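You operate a simulated robot arm through the tools that you are given. There is no shell and no other tool. Be economical: measure what you need, move in short steps, check, and stop when the job is done.

You are at the controls of a simulated robot arm. One attempt, no reset.

Task
Close the glue pot and wipe the glue off the bench.
Fine: brush in its tub, lid on the pot, rag back where it lay. What is to be rubbed or washed off counts as gone when no trace of it is left.

The check looks at the end state, three seconds after you hand in, the way a careful person would. Anything else that was tipped, shoved, dropped, spilled or broken makes it a failure. Lids that push on must go on centred and level and be pressed home; caps that screw on are set level and turned clockwise until they are tight.

Robot
A 6-joint arm with a two-finger parallel gripper, fixed in place. Base frame: the origin is at the foot of the arm, x ahead of it, y to its left, z up; the work surface is at about z = 0.8. Units: m, degrees, N and s.
With the tool pointing down near the work surface it reaches from about 0.24 to 0.64 m from the base axis. Its first joint turns from -66.0 to 66.0 degrees. Payload 2.7 kg.
The tool frame sits at the grasp point between the pads (the TCP): z along the fingers, y along the line on which they close. The tips reach 0.023 m beyond it. Largest opening 0.094 m; finger width 0.038, thickness 0.01; the body of the gripper, 0.054 by 0.096 m, starts 0.039 m behind the TCP.
Orientation is told as [roll, pitch, yaw] about the base's x, y, z axes, in that order, counted from this pose: with the fingers straight down and closing along the base's y, the tool's x points along the base's -x, its y along +y and its z along -z.

Tools
- The arm moves only by the tool send_rows. Its argument "plan" is a list that holds one entry, the list of rows, each a list of 7 numbers: the finger opening in m, from 0 to 0.094, then the shift along the tool's x, y, z in m, then the turn, a rotation vector about the tool's x, y, z in degrees. In form: [[[jaw, dx, dy, dz, wx, wy, wz], ...]]. A call has 1 to 10 rows; each row shifts and turns the commanded pose from where the row before left it, along the tool's axes as they then stand. Each row takes 0.2 s and may step no farther than 0.05 m and 8.6 degrees from the row before; otherwise, or with a gripper value out of range, the whole call is refused. Where a pose cannot be reached the arm comes as near as it can. A force on the tool above 40 N (or 10 N above the force at the start of the call, whichever is more), or a blocked arm, ends the call early, and 0.2 s more pass. Each finger travels about 0.045 m/s and halts on what it meets, pressing with about 31 N; the grip force reading is that of the motor and also rises with nothing between the fingers. The clock runs only during rows and for 0.2 s after the last one: add rows that do not move to give the fingers time. It gives the time, the measured TCP pose, the force on the tool (base axes), the opening and the grip force at its end, in the units of the frame above (readings bear some noise), with the torque about the TCP (base axes, N m) and any sound that the robot's microphone picked up, and new pictures: "pictures" is both (left out), scene, wrist or none.
- Cameras (640 x 400 px; columns grow to the right, rows downward): "scene" is fixed at [0.0872, -0.4428, 1.4111]; the picture's right is [0.64, -0.77, 0.00], its down [-0.40, -0.33, -0.85] and it looks along [0.66, 0.55, -0.52] (base axes); focal length 328 px, centre (320, 200). "wrist" rides on the gripper at [0.086, 0.016, -0.075] in the tool frame; the picture's right is [-0.18, 0.98, 0.00], its down [-0.58, -0.11, -0.81] and it looks along [-0.79, -0.15, 0.59] (tool axes); focal length 243 px, centre (320, 200). There is no depth. A picture from a camera that has moved, and an enlarged one, comes with that camera's place and axes in the base frame and with its lens.
- enlarge(camera, box): a new picture of the part [left, top, right, bottom] of that camera's present view, enlarged. The clock stands still meanwhile.
- job_done(): hands the job in; it is judged then, once.

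Go step by step. Nothing tells you positions but the pictures and the camera data: compare them with the known pose of the tool, close in by small moves and look again before you grip or let go. The budget is 120 turns and 200 pictures, counting those below and the enlarged ones. Unless the task says otherwise, let go and move clear before handing in, and close with one line.

The tools are called after "Call:" as name(argument=value, ...) on one line, values as JSON. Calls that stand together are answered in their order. send_rows: Moves the arm, as the interface text tells. Its arguments: {"type":"object","properties":{"plan":{"type":"array","items":{"type":"array","items":{"type":"array","items":{"type":"number"}}}},"pictures":{"type":"string","enum":["both","scene","wrist","none"]}},"required":["plan"]} The other tools are called the same way: enlarge (camera, box) takes an enlarged picture of a part of a camera's view; job_done () hands the job in.

At the start:

```text
t: 0.0
ee_pos: [0.4514, -0.0309, 1.1649]
tool_rot: [-0.1, -0.1, 0.1]
contact_force: [-0.8, -0.1, 1.1]
moment: [0.01, -0.05, 0.04]
gripper_width: 0.0939
grasp_force: 0.1
```

scene: 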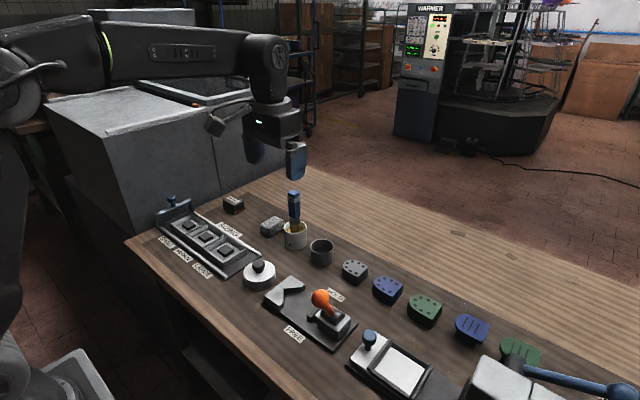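
wrist: 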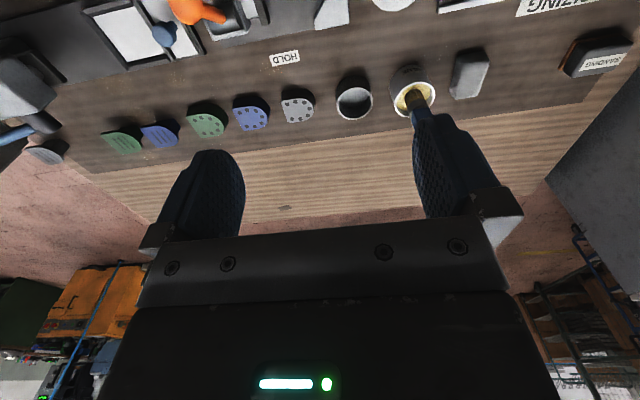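

I see a bench with a pot holding a brush, another open tub, a knobbed white disc (maybe the lid), and assorted blocks. I'll enlarge the scene to identify them.

Call:
enlarge(camera="scene", box=[140, 170, 360, 308])

Call:
enlarge(camera="scene", box=[330, 240, 586, 400])

Call:
enlarge(camera="wrist", box=[240, 0, 640, 200])

```text
2.90 times, centred on (250, 239) of scene
camera zoom: at [0.0872, -0.4428, 1.4111], right [0.64, -0.77, 0.0], down [-0.4, -0.33, -0.85], along [0.66, 0.55, -0.52], focal length 952 px, centre (523, 87)
```

zoom: 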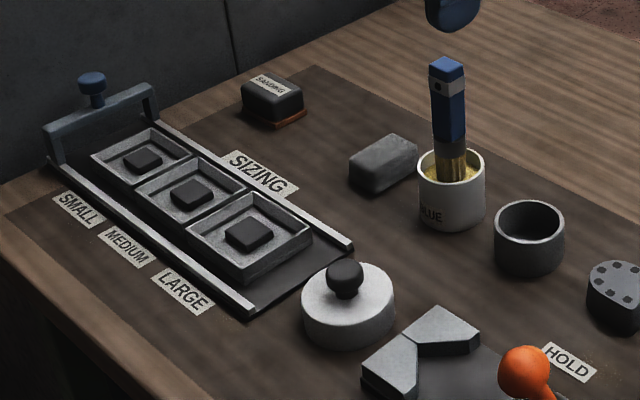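

```text
2.50 times, centred on (458, 320) of scene
camera zoom: at [0.0872, -0.4428, 1.4111], right [0.64, -0.77, 0.0], down [-0.4, -0.33, -0.85], along [0.66, 0.55, -0.52], focal length 821 px, centre (-25, -100)
```

zoom: 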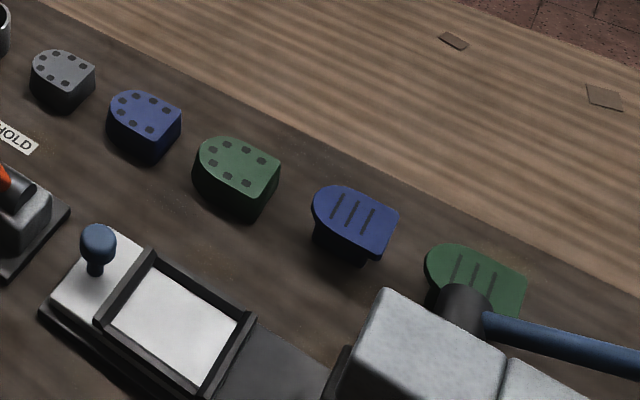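

```text
1.60 times, centred on (440, 100) of wrist
camera zoom: at [0.3641, -0.0159, 1.2404], right [0.18, 0.98, 0.0], down [0.58, -0.11, 0.81], along [0.79, -0.15, -0.59], focal length 388 px, centre (128, 360)
```

zoom: 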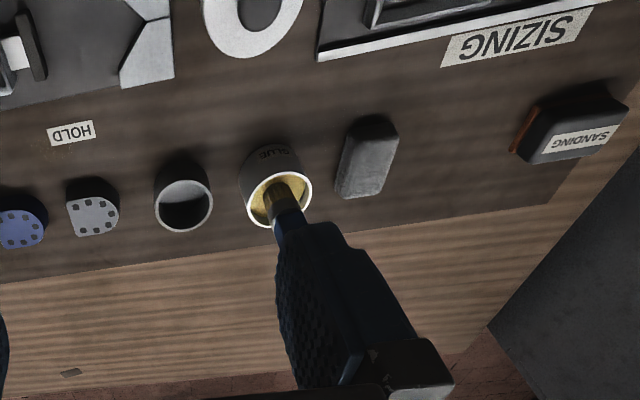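

The brush stands in the GLUE pot, the empty grey cup is likely its tub, the white disc with a knob is likely the lid, and the grey pillow may be the rag. I still have to find the glue, so I'll back the arm up for a better wrist view.

Call:
enlarge(camera="wrist", box=[0, 0, 320, 200])

Call:
send_rows(plan=[[[0.094, 0.04, 0, 0, 0, 0, 0], [0.094, 0.04, 0, 0, 0, 0, 0], [0.094, 0.04, 0, 0, 0, 0, 0], [0.094, 0.02, 0, 0, 0, 0, 0]]])

```text
2.00 times, centred on (160, 100) of wrist
camera zoom: at [0.3641, -0.0159, 1.2404], right [0.18, 0.98, 0.0], down [0.58, -0.11, 0.81], along [0.79, -0.15, -0.59], focal length 485 px, centre (640, 400)
```

zoom: 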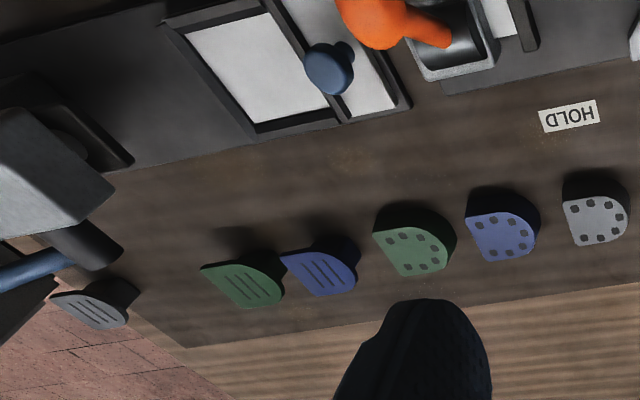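

```text
t: 1.0
ee_pos: [0.3129, -0.0311, 1.1651]
tool_rot: [0.0, -0.2, 0.0]
contact_force: [0.0, 0.2, -0.6]
moment: [0.02, 0.01, 0.02]
gripper_width: 0.094
grasp_force: 0.0
camera wrist: at [0.2244, -0.0153, 1.2386], right [0.18, 0.98, 0.0], down [0.58, -0.11, 0.81], along [0.79, -0.15, -0.59], focal length 243 px, centre (320, 200)
```

scene: 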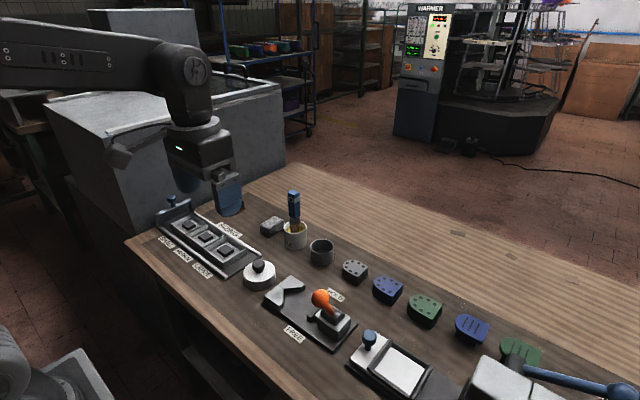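
wrist: 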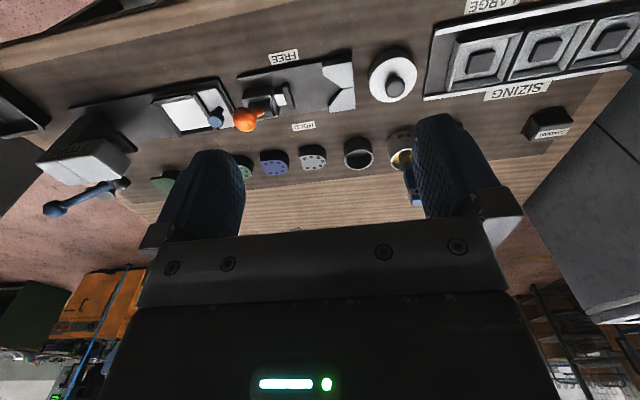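

I see the whole bench now; I'll look closely for the glue stain.

Call:
enlarge(camera="wrist", box=[240, 40, 440, 165])

Call:
enlarge(camera="wrist", box=[440, 0, 640, 125])

Call:
enlarge(camera="scene", box=[240, 210, 400, 310])

Call:
enlarge(camera="scene", box=[320, 240, 480, 340])

```text
3.20 times, centred on (340, 102) of wrist
camera zoom: at [0.2244, -0.0153, 1.2386], right [0.18, 0.98, 0.0], down [0.58, -0.11, 0.81], along [0.79, -0.15, -0.59], focal length 776 px, centre (256, 512)
```

zoom: 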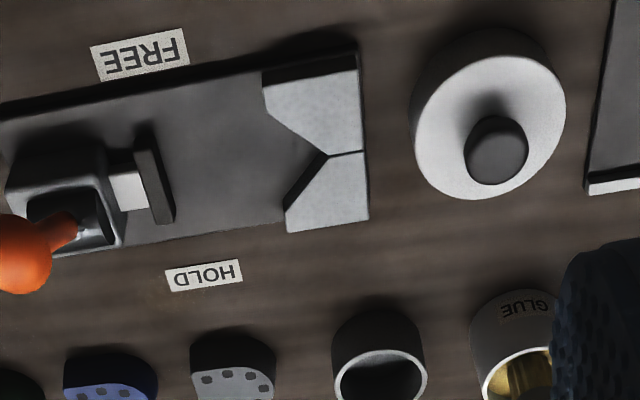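

```text
3.20 times, centred on (540, 62) of wrist
camera zoom: at [0.2244, -0.0153, 1.2386], right [0.18, 0.98, 0.0], down [0.58, -0.11, 0.81], along [0.79, -0.15, -0.59], focal length 776 px, centre (-384, 640)
```

zoom: 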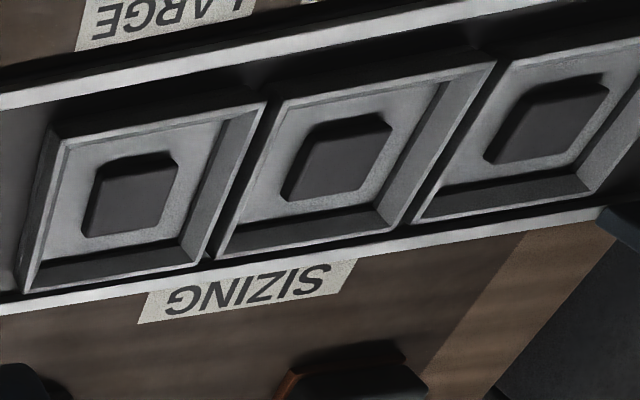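

```text
4.00 times, centred on (320, 260) of scene
camera zoom: at [0.0872, -0.4428, 1.4111], right [0.64, -0.77, 0.0], down [-0.4, -0.33, -0.85], along [0.66, 0.55, -0.52], focal length 1314 px, centre (320, -40)
```

zoom: 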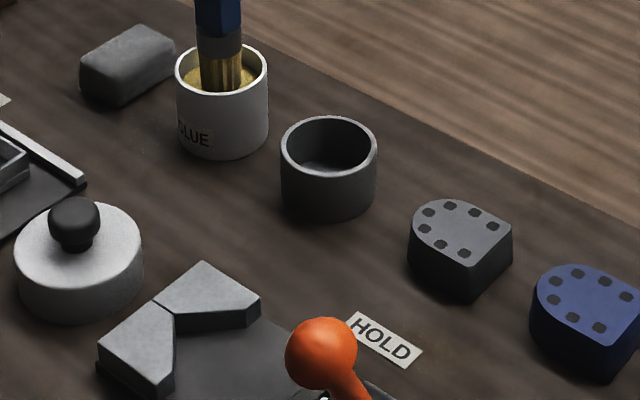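

```text
4.00 times, centred on (400, 290) of scene
camera zoom: at [0.0872, -0.4428, 1.4111], right [0.64, -0.77, 0.0], down [-0.4, -0.33, -0.85], along [0.66, 0.55, -0.52], focal length 1314 px, centre (0, -160)
```

zoom: 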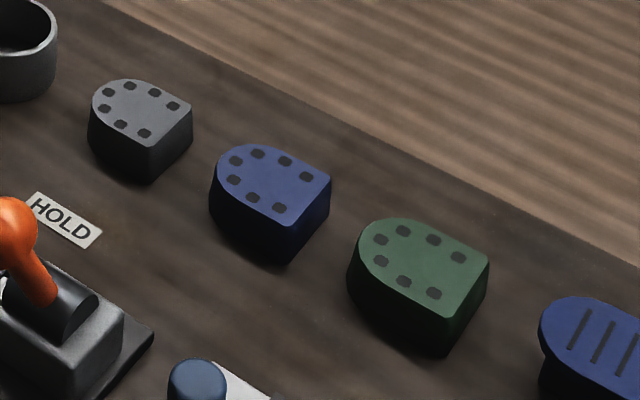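

There may be faint yellow specks near the HOLD label and further right; I'll zoom more.

Call:
enlarge(camera="scene", box=[330, 265, 394, 305])

Call:
enlarge(camera="scene", box=[370, 295, 466, 355])

Call:
enlarge(camera="scene", box=[240, 225, 336, 285])

```text
10.00 times, centred on (362, 285) of scene
camera zoom: at [0.0872, -0.4428, 1.4111], right [0.64, -0.77, 0.0], down [-0.4, -0.33, -0.85], along [0.66, 0.55, -0.52], focal length 3284 px, centre (-100, -650)
```

zoom: 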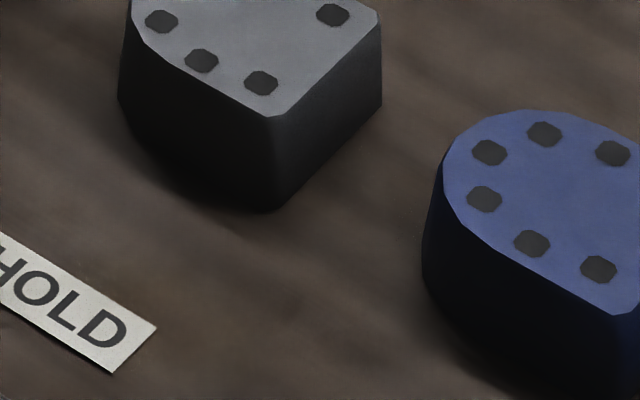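

```text
6.67 times, centred on (418, 325) of scene
camera zoom: at [0.0872, -0.4428, 1.4111], right [0.64, -0.77, 0.0], down [-0.4, -0.33, -0.85], along [0.66, 0.55, -0.52], focal length 2190 px, centre (-333, -633)
```

zoom: 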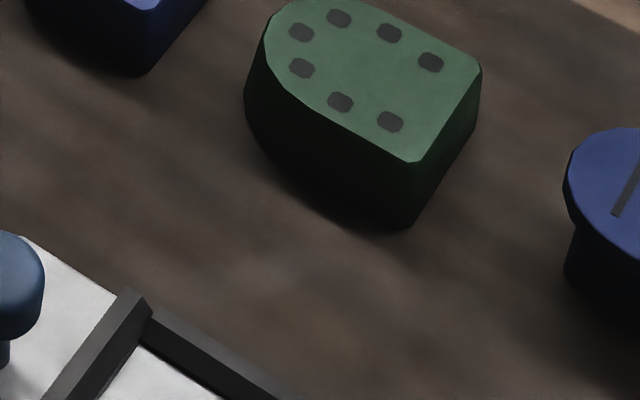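

```text
6.67 times, centred on (288, 255) of scene
camera zoom: at [0.0872, -0.4428, 1.4111], right [0.64, -0.77, 0.0], down [-0.4, -0.33, -0.85], along [0.66, 0.55, -0.52], focal length 2190 px, centre (533, -167)
```

zoom: 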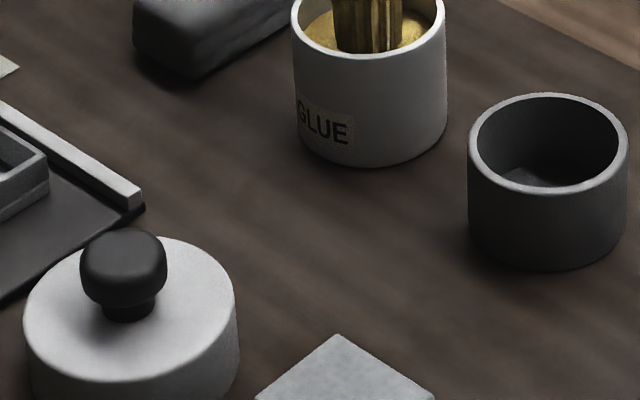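

No evident glue yet; I'll lower the camera over the bench middle for sharper looks.

Call:
send_rows(plan=[[[0.094, 0, -0.02, 0.045, 0, 0, 0], [0.094, 0, -0.02, 0.045, 0, 0, 0], [0.094, 0, -0.02, 0.04, 0, 0, 0], [0.094, 0, 0, 0, 0, 8, 0], [0.094, 0, 0, 0, 0, 8, 0], [0.094, 0, 0, 0, 0, 8, 0]]], pictures="wrist")

```text
t: 2.4
ee_pos: [0.314, -0.092, 1.0381]
tool_rot: [0.1, 24.0, 0.0]
contact_force: [-0.2, 0.2, -0.9]
moment: [0.03, 0.0, 0.01]
gripper_width: 0.094
grasp_force: 0.1
camera wrist: at [0.2635, -0.0763, 1.1399], right [0.17, 0.98, -0.08], down [0.86, -0.11, 0.5], along [0.48, -0.15, -0.86], focal length 243 px, centre (320, 200)
```

wrist: 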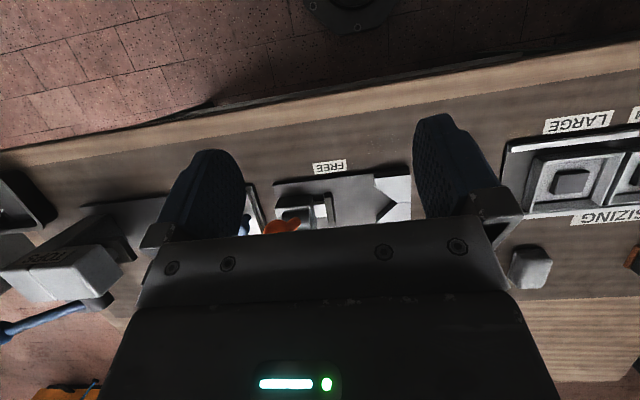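

The near strip looks bare from here; I'll enlarge it to check.

Call:
enlarge(camera="wrist", box=[0, 120, 240, 270])

Call:
enlarge(camera="wrist", box=[220, 100, 440, 238])

Call:
enlarge(camera="wrist", box=[480, 100, 640, 320])

```text
2.67 times, centred on (120, 195) of wrist
camera zoom: at [0.2635, -0.0763, 1.1399], right [0.17, 0.98, -0.08], down [0.86, -0.11, 0.5], along [0.48, -0.15, -0.86], focal length 647 px, centre (853, 213)
```

zoom: 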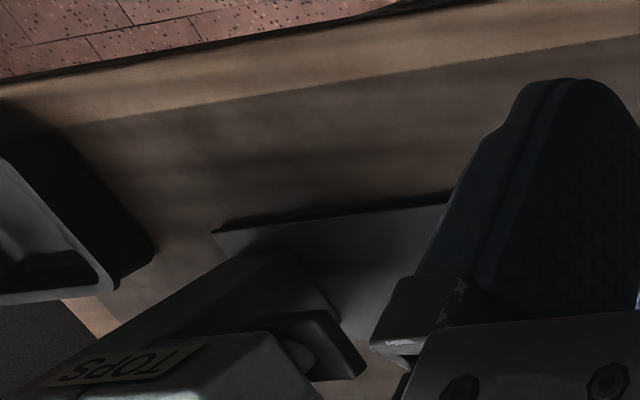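

```text
2.90 times, centred on (330, 169) of wrist
camera zoom: at [0.2635, -0.0763, 1.1399], right [0.17, 0.98, -0.08], down [0.86, -0.11, 0.5], along [0.48, -0.15, -0.86], focal length 703 px, centre (291, 290)
```

zoom: 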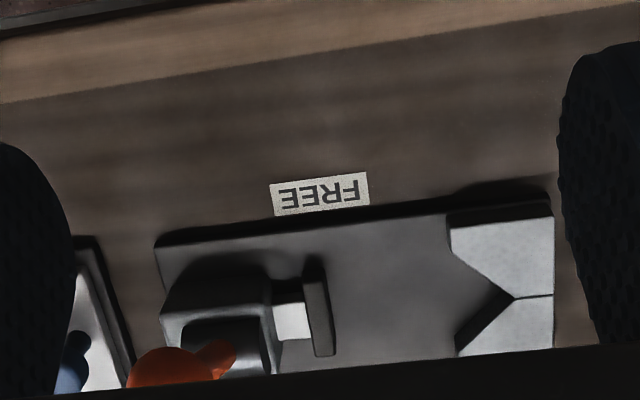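

```text
1.82 times, centred on (560, 210) of wrist
camera zoom: at [0.2635, -0.0763, 1.1399], right [0.17, 0.98, -0.08], down [0.86, -0.11, 0.5], along [0.48, -0.15, -0.86], focal length 441 px, centre (-116, 182)
```

zoom: 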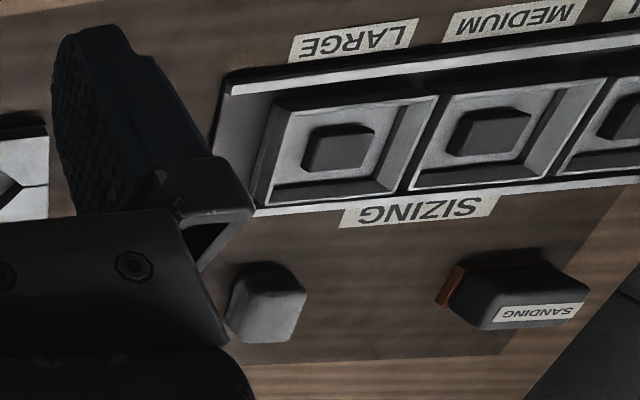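

Still nothing. I'll level the tool again and look closely at the pot–tub region and the heels row.

Call:
send_rows(plan=[[[0.094, 0, 0, 0, 0, -8, 0], [0.094, 0, 0, 0, 0, -8, 0], [0.094, 0, 0, 0, 0, -8, 0], [0.094, -0.03, 0.03, 0.0, 0, 0, 0], [0.094, -0.03, 0.03, 0.0, 0, 0, 0]]], pictures="wrist")

Call:
enlarge(camera="wrist", box=[200, 40, 440, 190])

```text
t: 3.6
ee_pos: [0.3728, -0.0317, 1.0354]
tool_rot: [0.0, -0.1, -0.1]
contact_force: [0.4, -0.4, 0.7]
moment: [0.0, 0.04, 0.01]
gripper_width: 0.094
grasp_force: 0.0
camera wrist: at [0.2854, -0.0156, 1.1088], right [0.18, 0.98, 0.0], down [0.58, -0.11, 0.81], along [0.79, -0.15, -0.59], focal length 243 px, centre (320, 200)
```

wrist: 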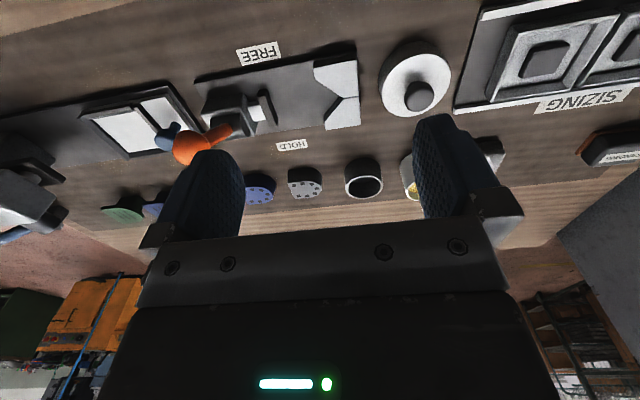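

```text
2.67 times, centred on (320, 115) of wrist
camera zoom: at [0.2854, -0.0156, 1.1088], right [0.18, 0.98, 0.0], down [0.58, -0.11, 0.81], along [0.79, -0.15, -0.59], focal length 647 px, centre (320, 427)
```

zoom: 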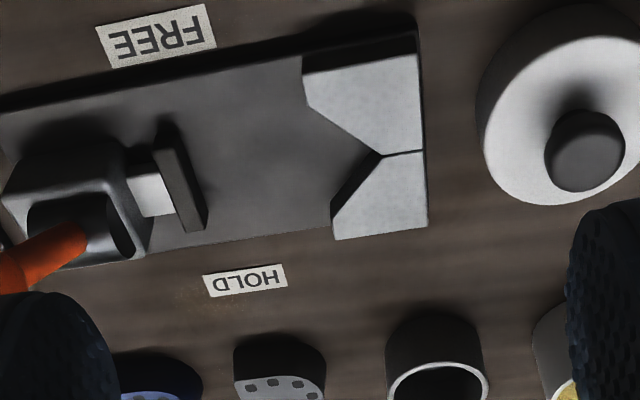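

A faint ochre patch shows just left of the HOLD label in this view. I'll zoom right in.

Call:
enlarge(camera="wrist", box=[240, 120, 336, 180])

Call:
enlarge(camera="wrist", box=[90, 130, 200, 220])

```text
6.67 times, centred on (288, 150) of wrist
camera zoom: at [0.2854, -0.0156, 1.1088], right [0.18, 0.98, 0.0], down [0.58, -0.11, 0.81], along [0.79, -0.15, -0.59], focal length 1618 px, centre (533, 533)
```

zoom: 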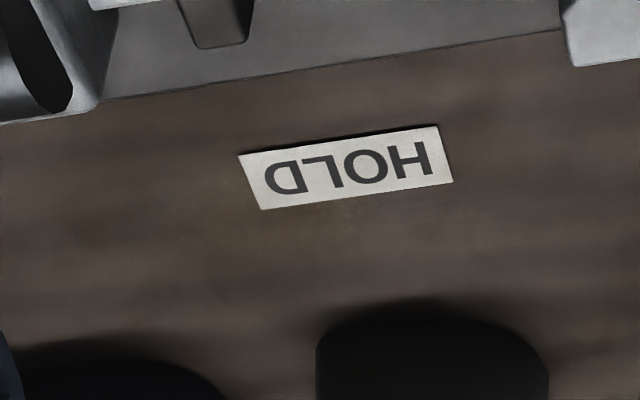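

```text
4.44 times, centred on (145, 175) of wrist
camera zoom: at [0.2854, -0.0156, 1.1088], right [0.18, 0.98, 0.0], down [0.58, -0.11, 0.81], along [0.79, -0.15, -0.59], focal length 1078 px, centre (1098, 311)
```

zoom: 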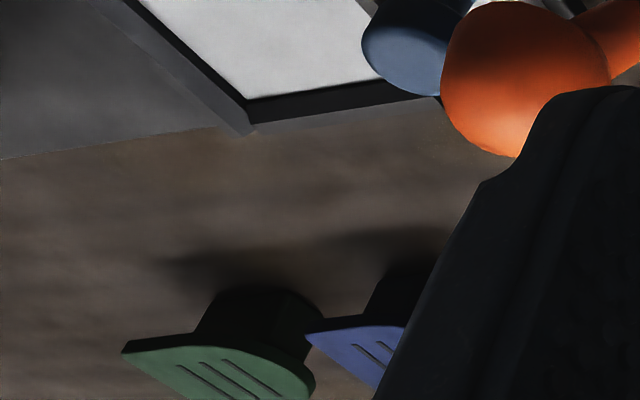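

That patch is inconclusive. I'll look at the right end of the bench.

Call:
send_rows(plan=[[[0.094, 0.03, -0.04, -0.02, 0, 0, 0], [0.094, 0.03, -0.04, -0.02, 0, 0, 0], [0.094, 0.0, -0.045, -0.03, 0, 0, 0], [0.094, 0.0, -0.045, 0.0, 0, 0, 0], [0.094, 0, -0.045, 0, 0, 0, 0], [0.094, 0, -0.045, 0, 0, 0, 0]]], pictures="wrist")

Call:
enlarge(camera="wrist", box=[180, 20, 440, 183])

Call:
enlarge(camera="wrist", box=[0, 20, 220, 200])

```text
refused: row 1 steps farther than a row can; nothing moved
```

```text
2.45 times, centred on (310, 102) of wrist
camera zoom: at [0.2854, -0.0156, 1.1088], right [0.18, 0.98, 0.0], down [0.58, -0.11, 0.81], along [0.79, -0.15, -0.59], focal length 595 px, centre (344, 442)
```

zoom: 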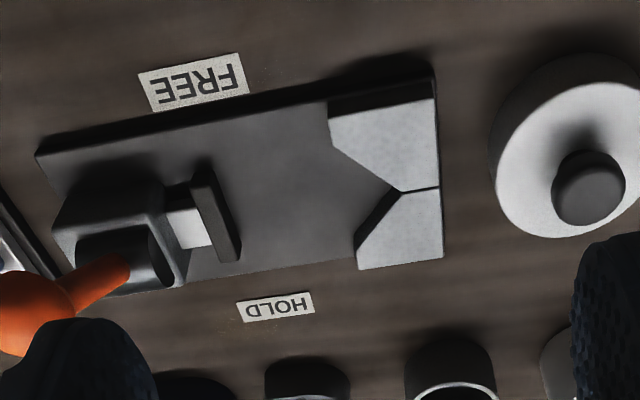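

```text
2.22 times, centred on (110, 110) of wrist
camera zoom: at [0.2854, -0.0156, 1.1088], right [0.18, 0.98, 0.0], down [0.58, -0.11, 0.81], along [0.79, -0.15, -0.59], focal length 539 px, centre (787, 400)
```

zoom: 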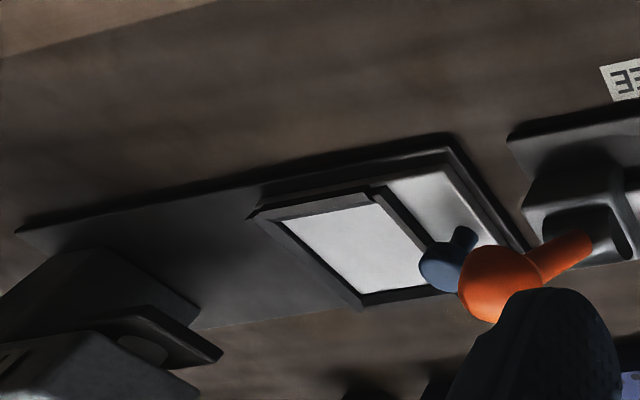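

The step was too long; I'll shorten the rows and go look right.

Call:
send_rows(plan=[[[0.094, 0.02, -0.04, -0.02, 0, 0, 0], [0.094, 0.02, -0.04, -0.02, 0, 0, 0], [0.094, 0.02, -0.04, -0.02, 0, 0, 0], [0.094, 0.0, -0.045, 0.0, 0, 0, 0], [0.094, 0, -0.045, 0, 0, 0, 0], [0.094, 0, -0.045, 0, 0, 0, 0]]], pictures="wrist")

Call:
enlarge(camera="wrist", box=[180, 20, 440, 183])

Call:
enlarge(camera="wrist", box=[0, 20, 220, 200])

```text
t: 5.0
ee_pos: [0.3115, -0.2883, 1.0934]
tool_rot: [0.0, -0.2, 0.0]
contact_force: [1.1, -0.4, 0.2]
moment: [0.03, 0.0, 0.0]
gripper_width: 0.0938
grasp_force: 0.1
camera wrist: at [0.2237, -0.2729, 1.1695], right [0.18, 0.98, 0.0], down [0.58, -0.11, 0.81], along [0.79, -0.15, -0.59], focal length 243 px, centre (320, 200)
```

wrist: 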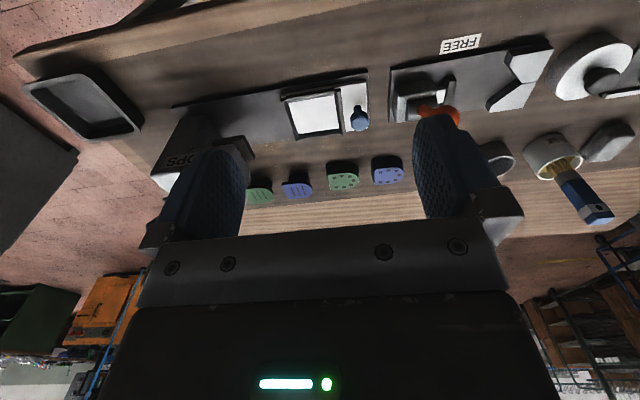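

```text
2.45 times, centred on (310, 102) of wrist
camera zoom: at [0.2237, -0.2729, 1.1695], right [0.18, 0.98, 0.0], down [0.58, -0.11, 0.81], along [0.79, -0.15, -0.59], focal length 595 px, centre (344, 442)
```

zoom: 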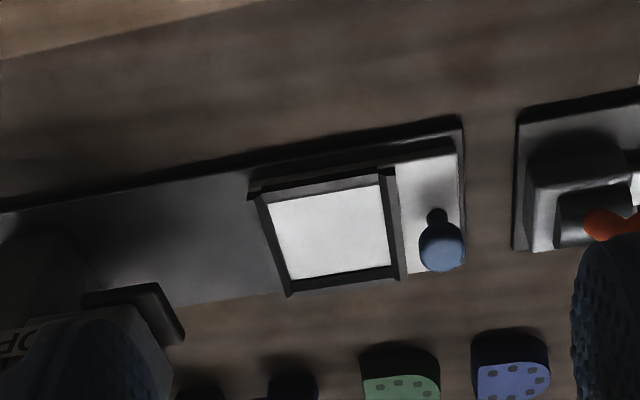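

```text
2.22 times, centred on (110, 110) of wrist
camera zoom: at [0.2237, -0.2729, 1.1695], right [0.18, 0.98, 0.0], down [0.58, -0.11, 0.81], along [0.79, -0.15, -0.59], focal length 539 px, centre (787, 400)
```

zoom: 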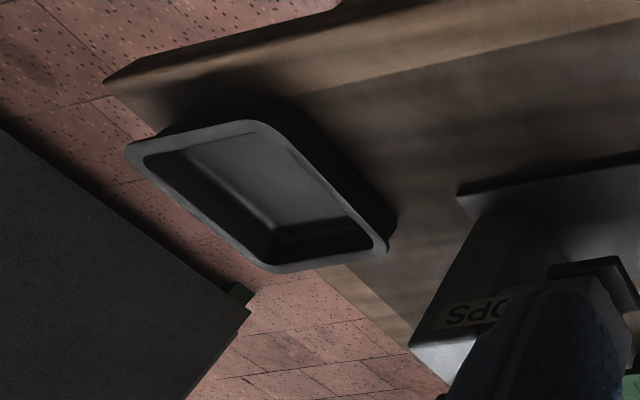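

Two faint ochre patches are seen at about (0.547, -0.139) and (0.538, -0.324). I'll bring the wrist camera close over the first.

Call:
send_rows(plan=[[[0.094, -0.03, 0.035, 0, 0, 0, 0], [0.094, -0.03, 0.035, 0, 0, 0, 0], [0.094, -0.03, 0.035, 0, 0, 0, 0], [0.094, -0.03, 0.03, 0.02, 0, 0, 0], [0.094, -0.035, 0.01, 0.03, 0, 0, 0], [0.094, -0.04, 0.0, 0.03, 0, 0, 0], [0.094, 0, 0, 0.02, 0, 0, 0]]], pictures="wrist")

Call:
enlarge(camera="wrist", box=[200, 0, 440, 150])

Call:
enlarge(camera="wrist", box=[0, 0, 240, 150])

```text
t: 6.6
ee_pos: [0.5033, -0.1414, 0.9955]
tool_rot: [0.0, -0.2, 0.0]
contact_force: [-0.7, 0.2, 1.0]
moment: [-0.03, 0.0, -0.03]
gripper_width: 0.0938
grasp_force: 0.0
camera wrist: at [0.4165, -0.1262, 1.0693], right [0.18, 0.98, 0.0], down [0.58, -0.11, 0.81], along [0.79, -0.15, -0.59], focal length 243 px, centre (320, 200)
```

wrist: 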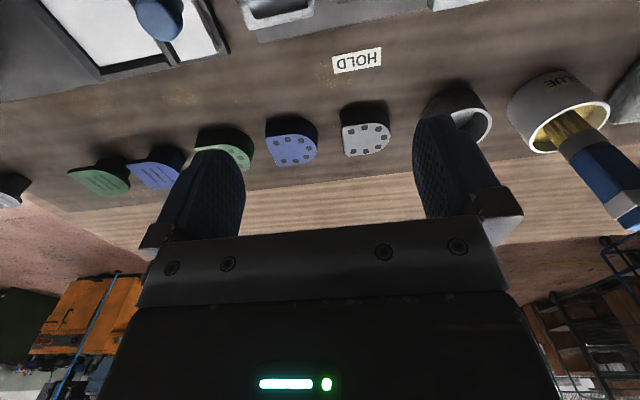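

```text
2.67 times, centred on (320, 75) of wrist
camera zoom: at [0.4165, -0.1262, 1.0693], right [0.18, 0.98, 0.0], down [0.58, -0.11, 0.81], along [0.79, -0.15, -0.59], focal length 647 px, centre (320, 533)
```

zoom: 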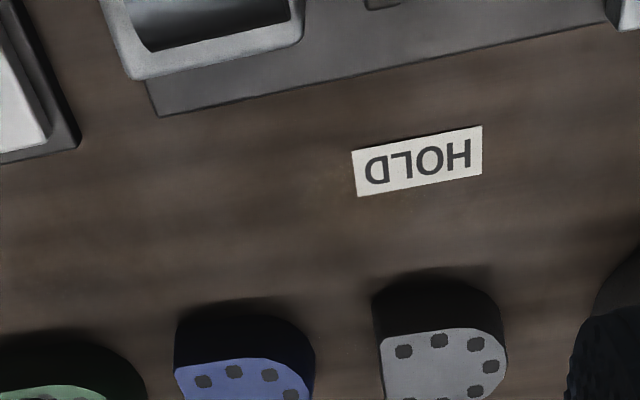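

```text
2.67 times, centred on (120, 75) of wrist
camera zoom: at [0.4165, -0.1262, 1.0693], right [0.18, 0.98, 0.0], down [0.58, -0.11, 0.81], along [0.79, -0.15, -0.59], focal length 647 px, centre (853, 533)
```

zoom: 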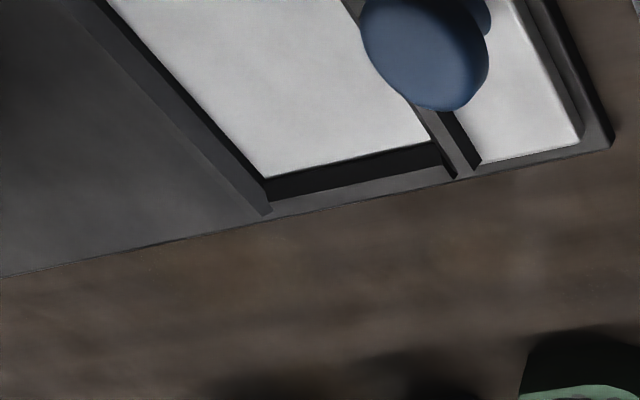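

That looks like mere wood tone. I'll look around the pot and rag from the left next.

Call:
send_rows(plan=[[[0.094, 0.02, 0.04, -0.02, 0, 0, 0], [0.094, 0.02, 0.04, -0.02, 0, 0, 0], [0.094, 0.02, 0.04, -0.02, 0, 0, 0], [0.094, 0.01, 0.045, 0.0, 0, 0, 0], [0.094, 0, 0.045, 0, 0, 0, 0], [0.094, 0, 0.045, 0, 0, 0, 0]]])

Call:
enlarge(camera="wrist", box=[210, 40, 450, 210])

Call:
enlarge(camera="wrist", box=[400, 0, 640, 200])

```text
t: 8.0
ee_pos: [0.4331, 0.116, 1.0557]
tool_rot: [0.0, -0.1, -0.1]
contact_force: [0.5, -0.5, -0.1]
moment: [0.0, 0.0, 0.0]
gripper_width: 0.094
grasp_force: 0.0
camera wrist: at [0.3463, 0.132, 1.1297], right [0.19, 0.98, 0.0], down [0.58, -0.11, 0.81], along [0.79, -0.15, -0.59], focal length 243 px, centre (320, 200)
```

scene: 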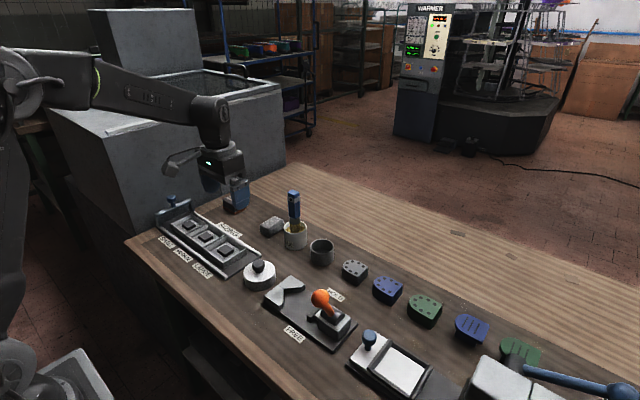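
wrist: 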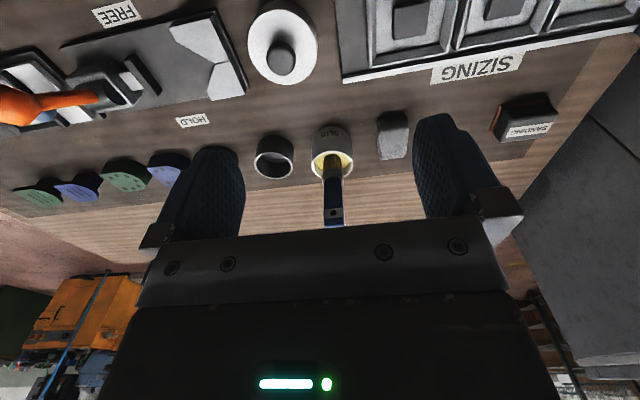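

```text
2.35 times, centred on (330, 125) of wrist
camera zoom: at [0.3463, 0.132, 1.1297], right [0.19, 0.98, 0.0], down [0.58, -0.11, 0.81], along [0.79, -0.15, -0.59], focal length 571 px, centre (296, 376)
```

zoom: 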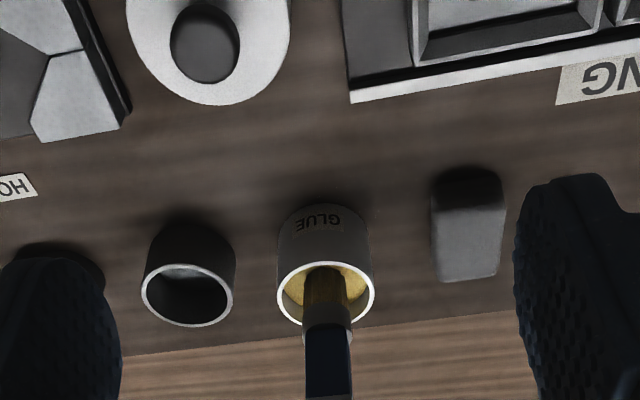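

```text
2.00 times, centred on (520, 100) of wrist
camera zoom: at [0.3463, 0.132, 1.1297], right [0.19, 0.98, 0.0], down [0.58, -0.11, 0.81], along [0.79, -0.15, -0.59], focal length 485 px, centre (-80, 400)
```

zoom: 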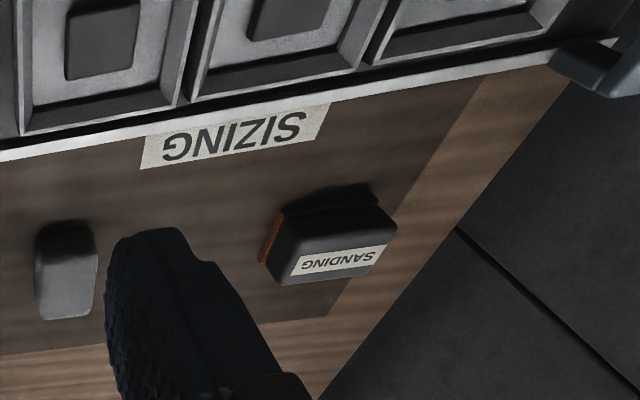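

The brush stands upright at the centre of the pot, about (0.617, 0.094), its top near z 0.98. I'll come up to it from the near side with the fingers open, and look before closing.

Call:
send_rows(plan=[[[0.094, -0.03, -0.01, 0.03, 0, 0, 0], [0.094, -0.03, -0.01, 0.03, 0, 0, 0], [0.094, -0.03, 0.0, 0.02, 0, 0, 0], [0.094, 0, 0, 0.01, 0, 0, 0]]])

Call:
enlarge(camera="scene", box=[220, 150, 380, 250])

Call:
enlarge(camera="wrist", box=[160, 60, 480, 260])

```text
t: 9.0
ee_pos: [0.5286, 0.0927, 0.9646]
tool_rot: [0.0, -0.1, 0.0]
contact_force: [-0.4, -0.3, -0.4]
moment: [0.01, 0.0, -0.02]
gripper_width: 0.0941
grasp_force: 0.1
camera wrist: at [0.4403, 0.1085, 1.0392], right [0.18, 0.98, 0.0], down [0.58, -0.11, 0.81], along [0.79, -0.15, -0.59], focal length 243 px, centre (320, 200)
```

scene: 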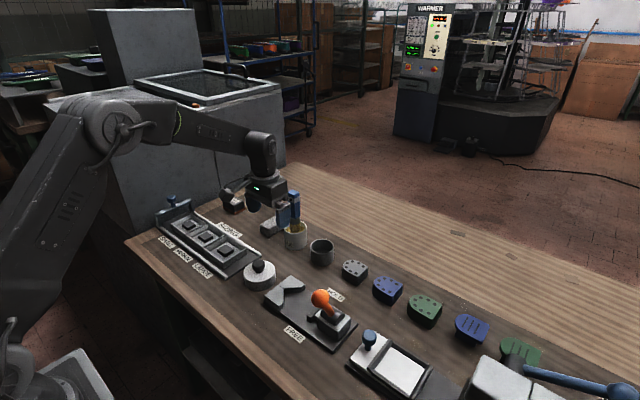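
wrist: 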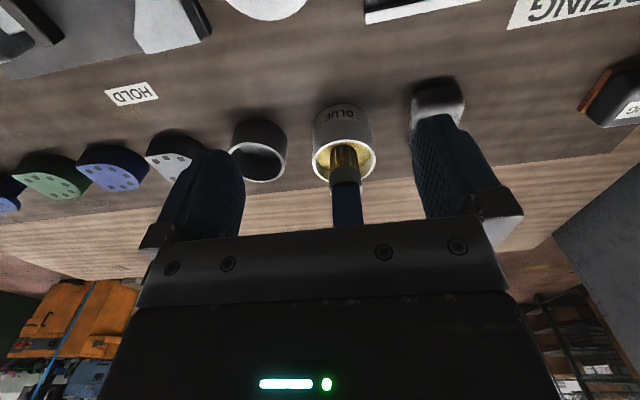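

```text
4.00 times, centred on (300, 200) of scene
camera zoom: at [0.0872, -0.4428, 1.4111], right [0.64, -0.77, 0.0], down [-0.4, -0.33, -0.85], along [0.66, 0.55, -0.52], focal length 1314 px, centre (400, 200)
```

zoom: 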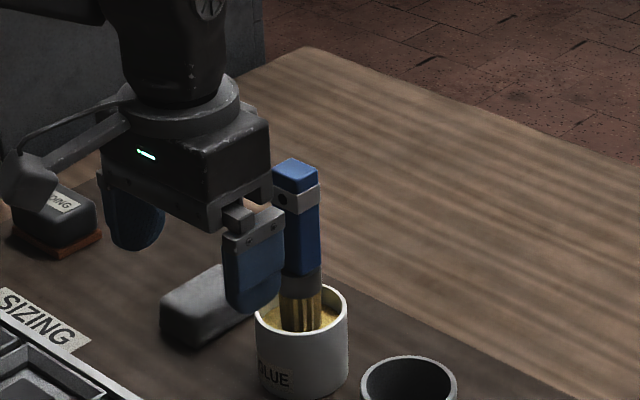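

```text
2.00 times, centred on (320, 160) of wrist
camera zoom: at [0.4403, 0.1085, 1.0392], right [0.18, 0.98, 0.0], down [0.58, -0.11, 0.81], along [0.79, -0.15, -0.59], focal length 485 px, centre (320, 280)
```

zoom: 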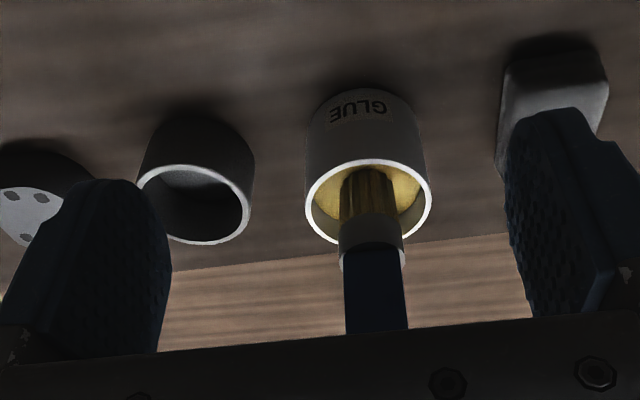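

The brush is at about (0.609, 0.100), top at 0.974. I slide in around it.

Call:
send_rows(plan=[[[0.094, -0.025, 0.007, 0.01, 0, 0, 0], [0.094, -0.03, 0.0, 0, 0, 0, 0], [0.094, -0.025, 0.0, 0, 0, 0, 0], [0.094, 0, 0, 0, 0, 0, 0]]])

Call:
enlarge(camera="scene", box=[220, 150, 380, 250])

Call:
enlarge(camera="wrist", box=[160, 60, 480, 260])

```text
t: 10.0
ee_pos: [0.6082, 0.098, 0.9556]
tool_rot: [0.0, 0.0, -0.1]
contact_force: [0.5, 0.2, 0.5]
moment: [0.02, -0.02, -0.01]
gripper_width: 0.0938
grasp_force: 0.1
camera wrist: at [0.5204, 0.1146, 1.0307], right [0.18, 0.98, 0.0], down [0.58, -0.11, 0.81], along [0.79, -0.15, -0.59], focal length 243 px, centre (320, 200)
```

scene: 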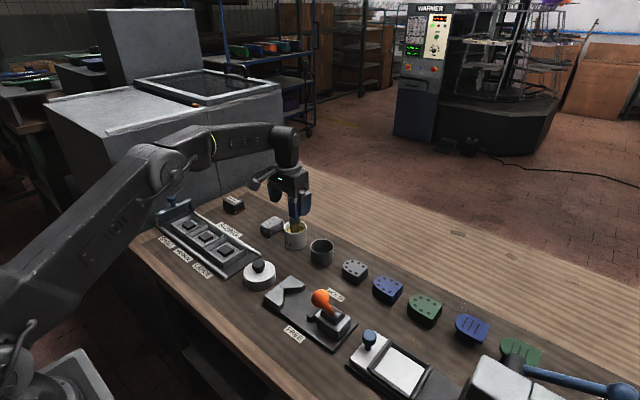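
wrist: 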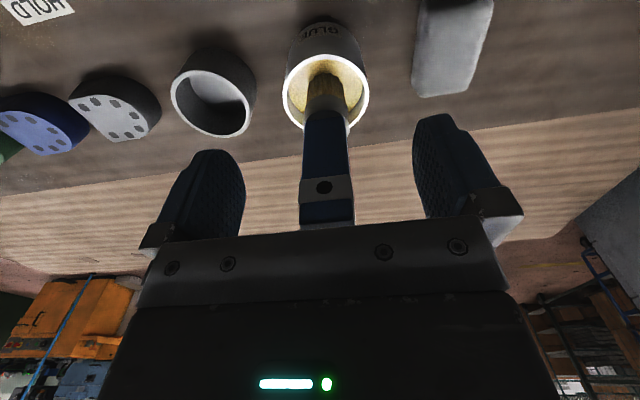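

```text
4.00 times, centred on (300, 200) of scene
camera zoom: at [0.0872, -0.4428, 1.4111], right [0.64, -0.77, 0.0], down [-0.4, -0.33, -0.85], along [0.66, 0.55, -0.52], focal length 1314 px, centre (400, 200)
```

zoom: 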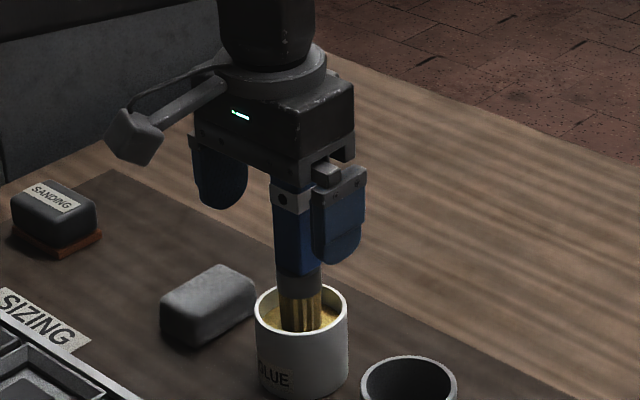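

```text
2.00 times, centred on (320, 160) of wrist
camera zoom: at [0.5204, 0.1146, 1.0307], right [0.18, 0.98, 0.0], down [0.58, -0.11, 0.81], along [0.79, -0.15, -0.59], focal length 485 px, centre (320, 280)
```

zoom: 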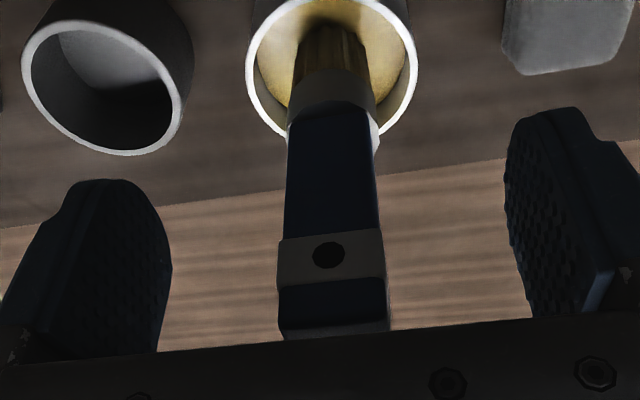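

The handle is between the fingers and centred; I'll close the jaws.

Call:
send_rows(plan=[[[0.03, 0, 0, 0, 0, 0, 0], [0.0, 0, 0, 0, 0, 0, 0], [0.0, 0, 0, 0, 0, 0, 0], [0.0, 0, 0, 0, 0, 0, 0], [0.0, 0, 0, 0, 0, 0, 0], [0.0, 0, 0, 0, 0, 0, 0]]], pictures="wrist")

```text
t: 11.4
ee_pos: [0.6068, 0.0985, 0.9563]
tool_rot: [0.0, -0.1, 0.0]
contact_force: [-0.4, 0.5, 0.3]
moment: [0.0, 0.01, 0.0]
gripper_width: 0.0276
grasp_force: 30.8
camera wrist: at [0.5203, 0.1147, 1.0307], right [0.18, 0.98, 0.0], down [0.58, -0.11, 0.81], along [0.79, -0.15, -0.59], focal length 243 px, centre (320, 200)
```

wrist: 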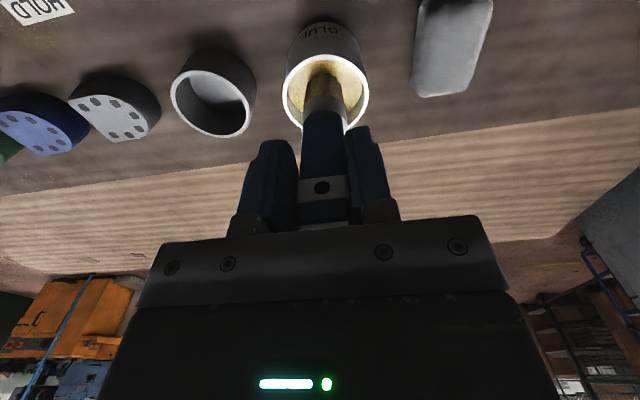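

Gripped at 0.028 m. Now lift straight up slowly (possible drips in mind).

Call:
send_rows(plan=[[[0.0, 0, 0, -0.015, 0, 0, 0], [0.0, 0, 0, -0.02, 0, 0, 0], [0.0, 0, 0, -0.02, 0, 0, 0], [0.0, 0, 0, -0.02, 0, 0, 0], [0, 0, 0, 0, 0, 0, 0], [0, 0, 0, 0, 0, 0, 0]]])

Call:
enlarge(camera="scene", box=[220, 150, 380, 250])

```text
t: 12.8
ee_pos: [0.6076, 0.1019, 1.0328]
tool_rot: [0.1, -0.1, 0.0]
contact_force: [-0.3, -0.1, -0.4]
moment: [0.01, 0.0, -0.02]
gripper_width: 0.0274
grasp_force: 30.7
camera wrist: at [0.5209, 0.117, 1.1068], right [0.18, 0.98, 0.0], down [0.58, -0.11, 0.81], along [0.79, -0.15, -0.59], focal length 243 px, centre (320, 200)
```

scene: 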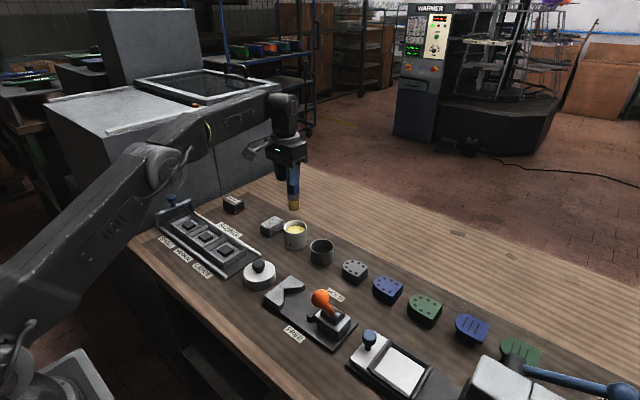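
wrist: 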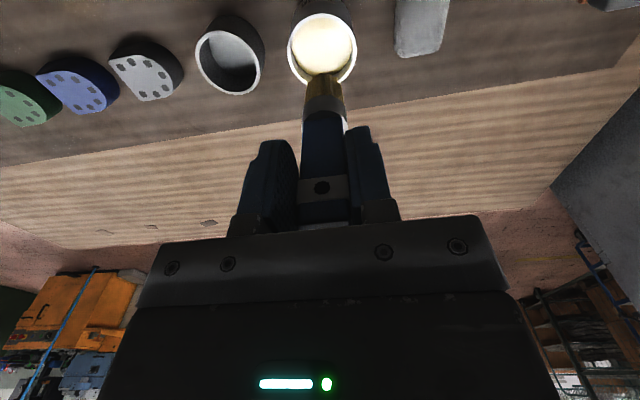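

```text
4.00 times, centred on (300, 200) of scene
camera zoom: at [0.0872, -0.4428, 1.4111], right [0.64, -0.77, 0.0], down [-0.4, -0.33, -0.85], along [0.66, 0.55, -0.52], focal length 1314 px, centre (400, 200)
```

zoom: 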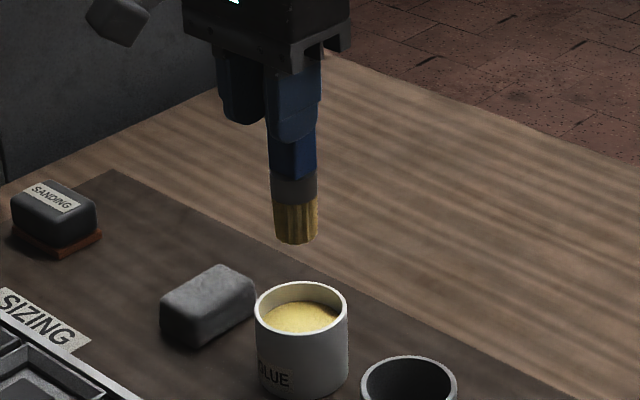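

The brush is clear with its tip near z 0.92. The tub is near (0.614, 0.004); I'll carry the brush above it.

Call:
send_rows(plan=[[[0.0, 0, -0.033, 0, 0, 0, 0], [0.0, -0.003, -0.033, 0, 0, 0, 0], [0.0, -0.003, -0.031, 0, 0, 0, 0], [0, 0, 0, 0, 0, 0, 0], [0, 0, 0, 0, 0, 0, 0]]])

Call:
enlarge(camera="scene", box=[250, 170, 410, 270])

Call:
enlarge(camera="wrist", box=[240, 0, 400, 100])

```text
t: 14.0
ee_pos: [0.6117, 0.0029, 1.0333]
tool_rot: [0.0, -0.1, 0.0]
contact_force: [-0.2, -1.0, -0.7]
moment: [0.01, 0.0, -0.04]
gripper_width: 0.0276
grasp_force: 30.9
camera wrist: at [0.5247, 0.0184, 1.1057], right [0.18, 0.98, 0.0], down [0.58, -0.11, 0.81], along [0.79, -0.15, -0.59], focal length 243 px, centre (320, 200)
```

scene: 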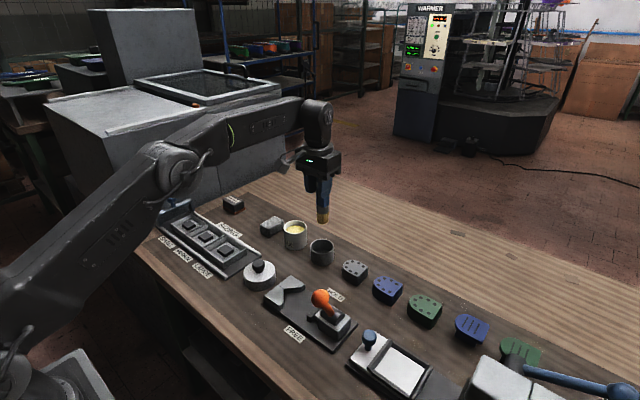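
wrist: 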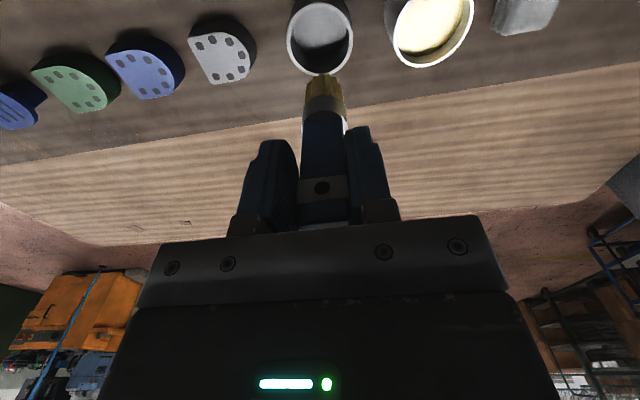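

```text
4.00 times, centred on (330, 220) of scene
camera zoom: at [0.0872, -0.4428, 1.4111], right [0.64, -0.77, 0.0], down [-0.4, -0.33, -0.85], along [0.66, 0.55, -0.52], focal length 1314 px, centre (280, 120)
```

zoom: 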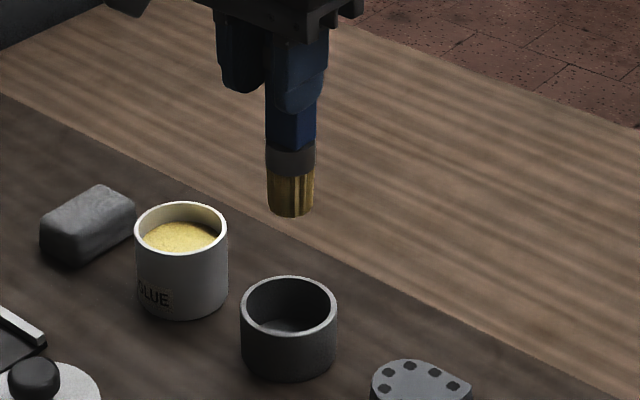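

```text
4.00 times, centred on (320, 50) of wrist
camera zoom: at [0.5247, 0.0184, 1.1057], right [0.18, 0.98, 0.0], down [0.58, -0.11, 0.81], along [0.79, -0.15, -0.59], focal length 970 px, centre (320, 800)
```

zoom: 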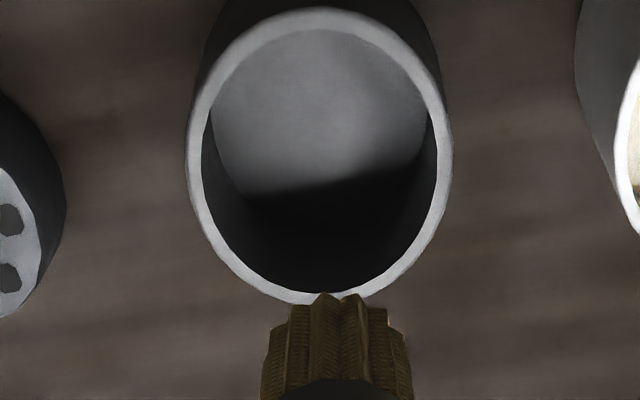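

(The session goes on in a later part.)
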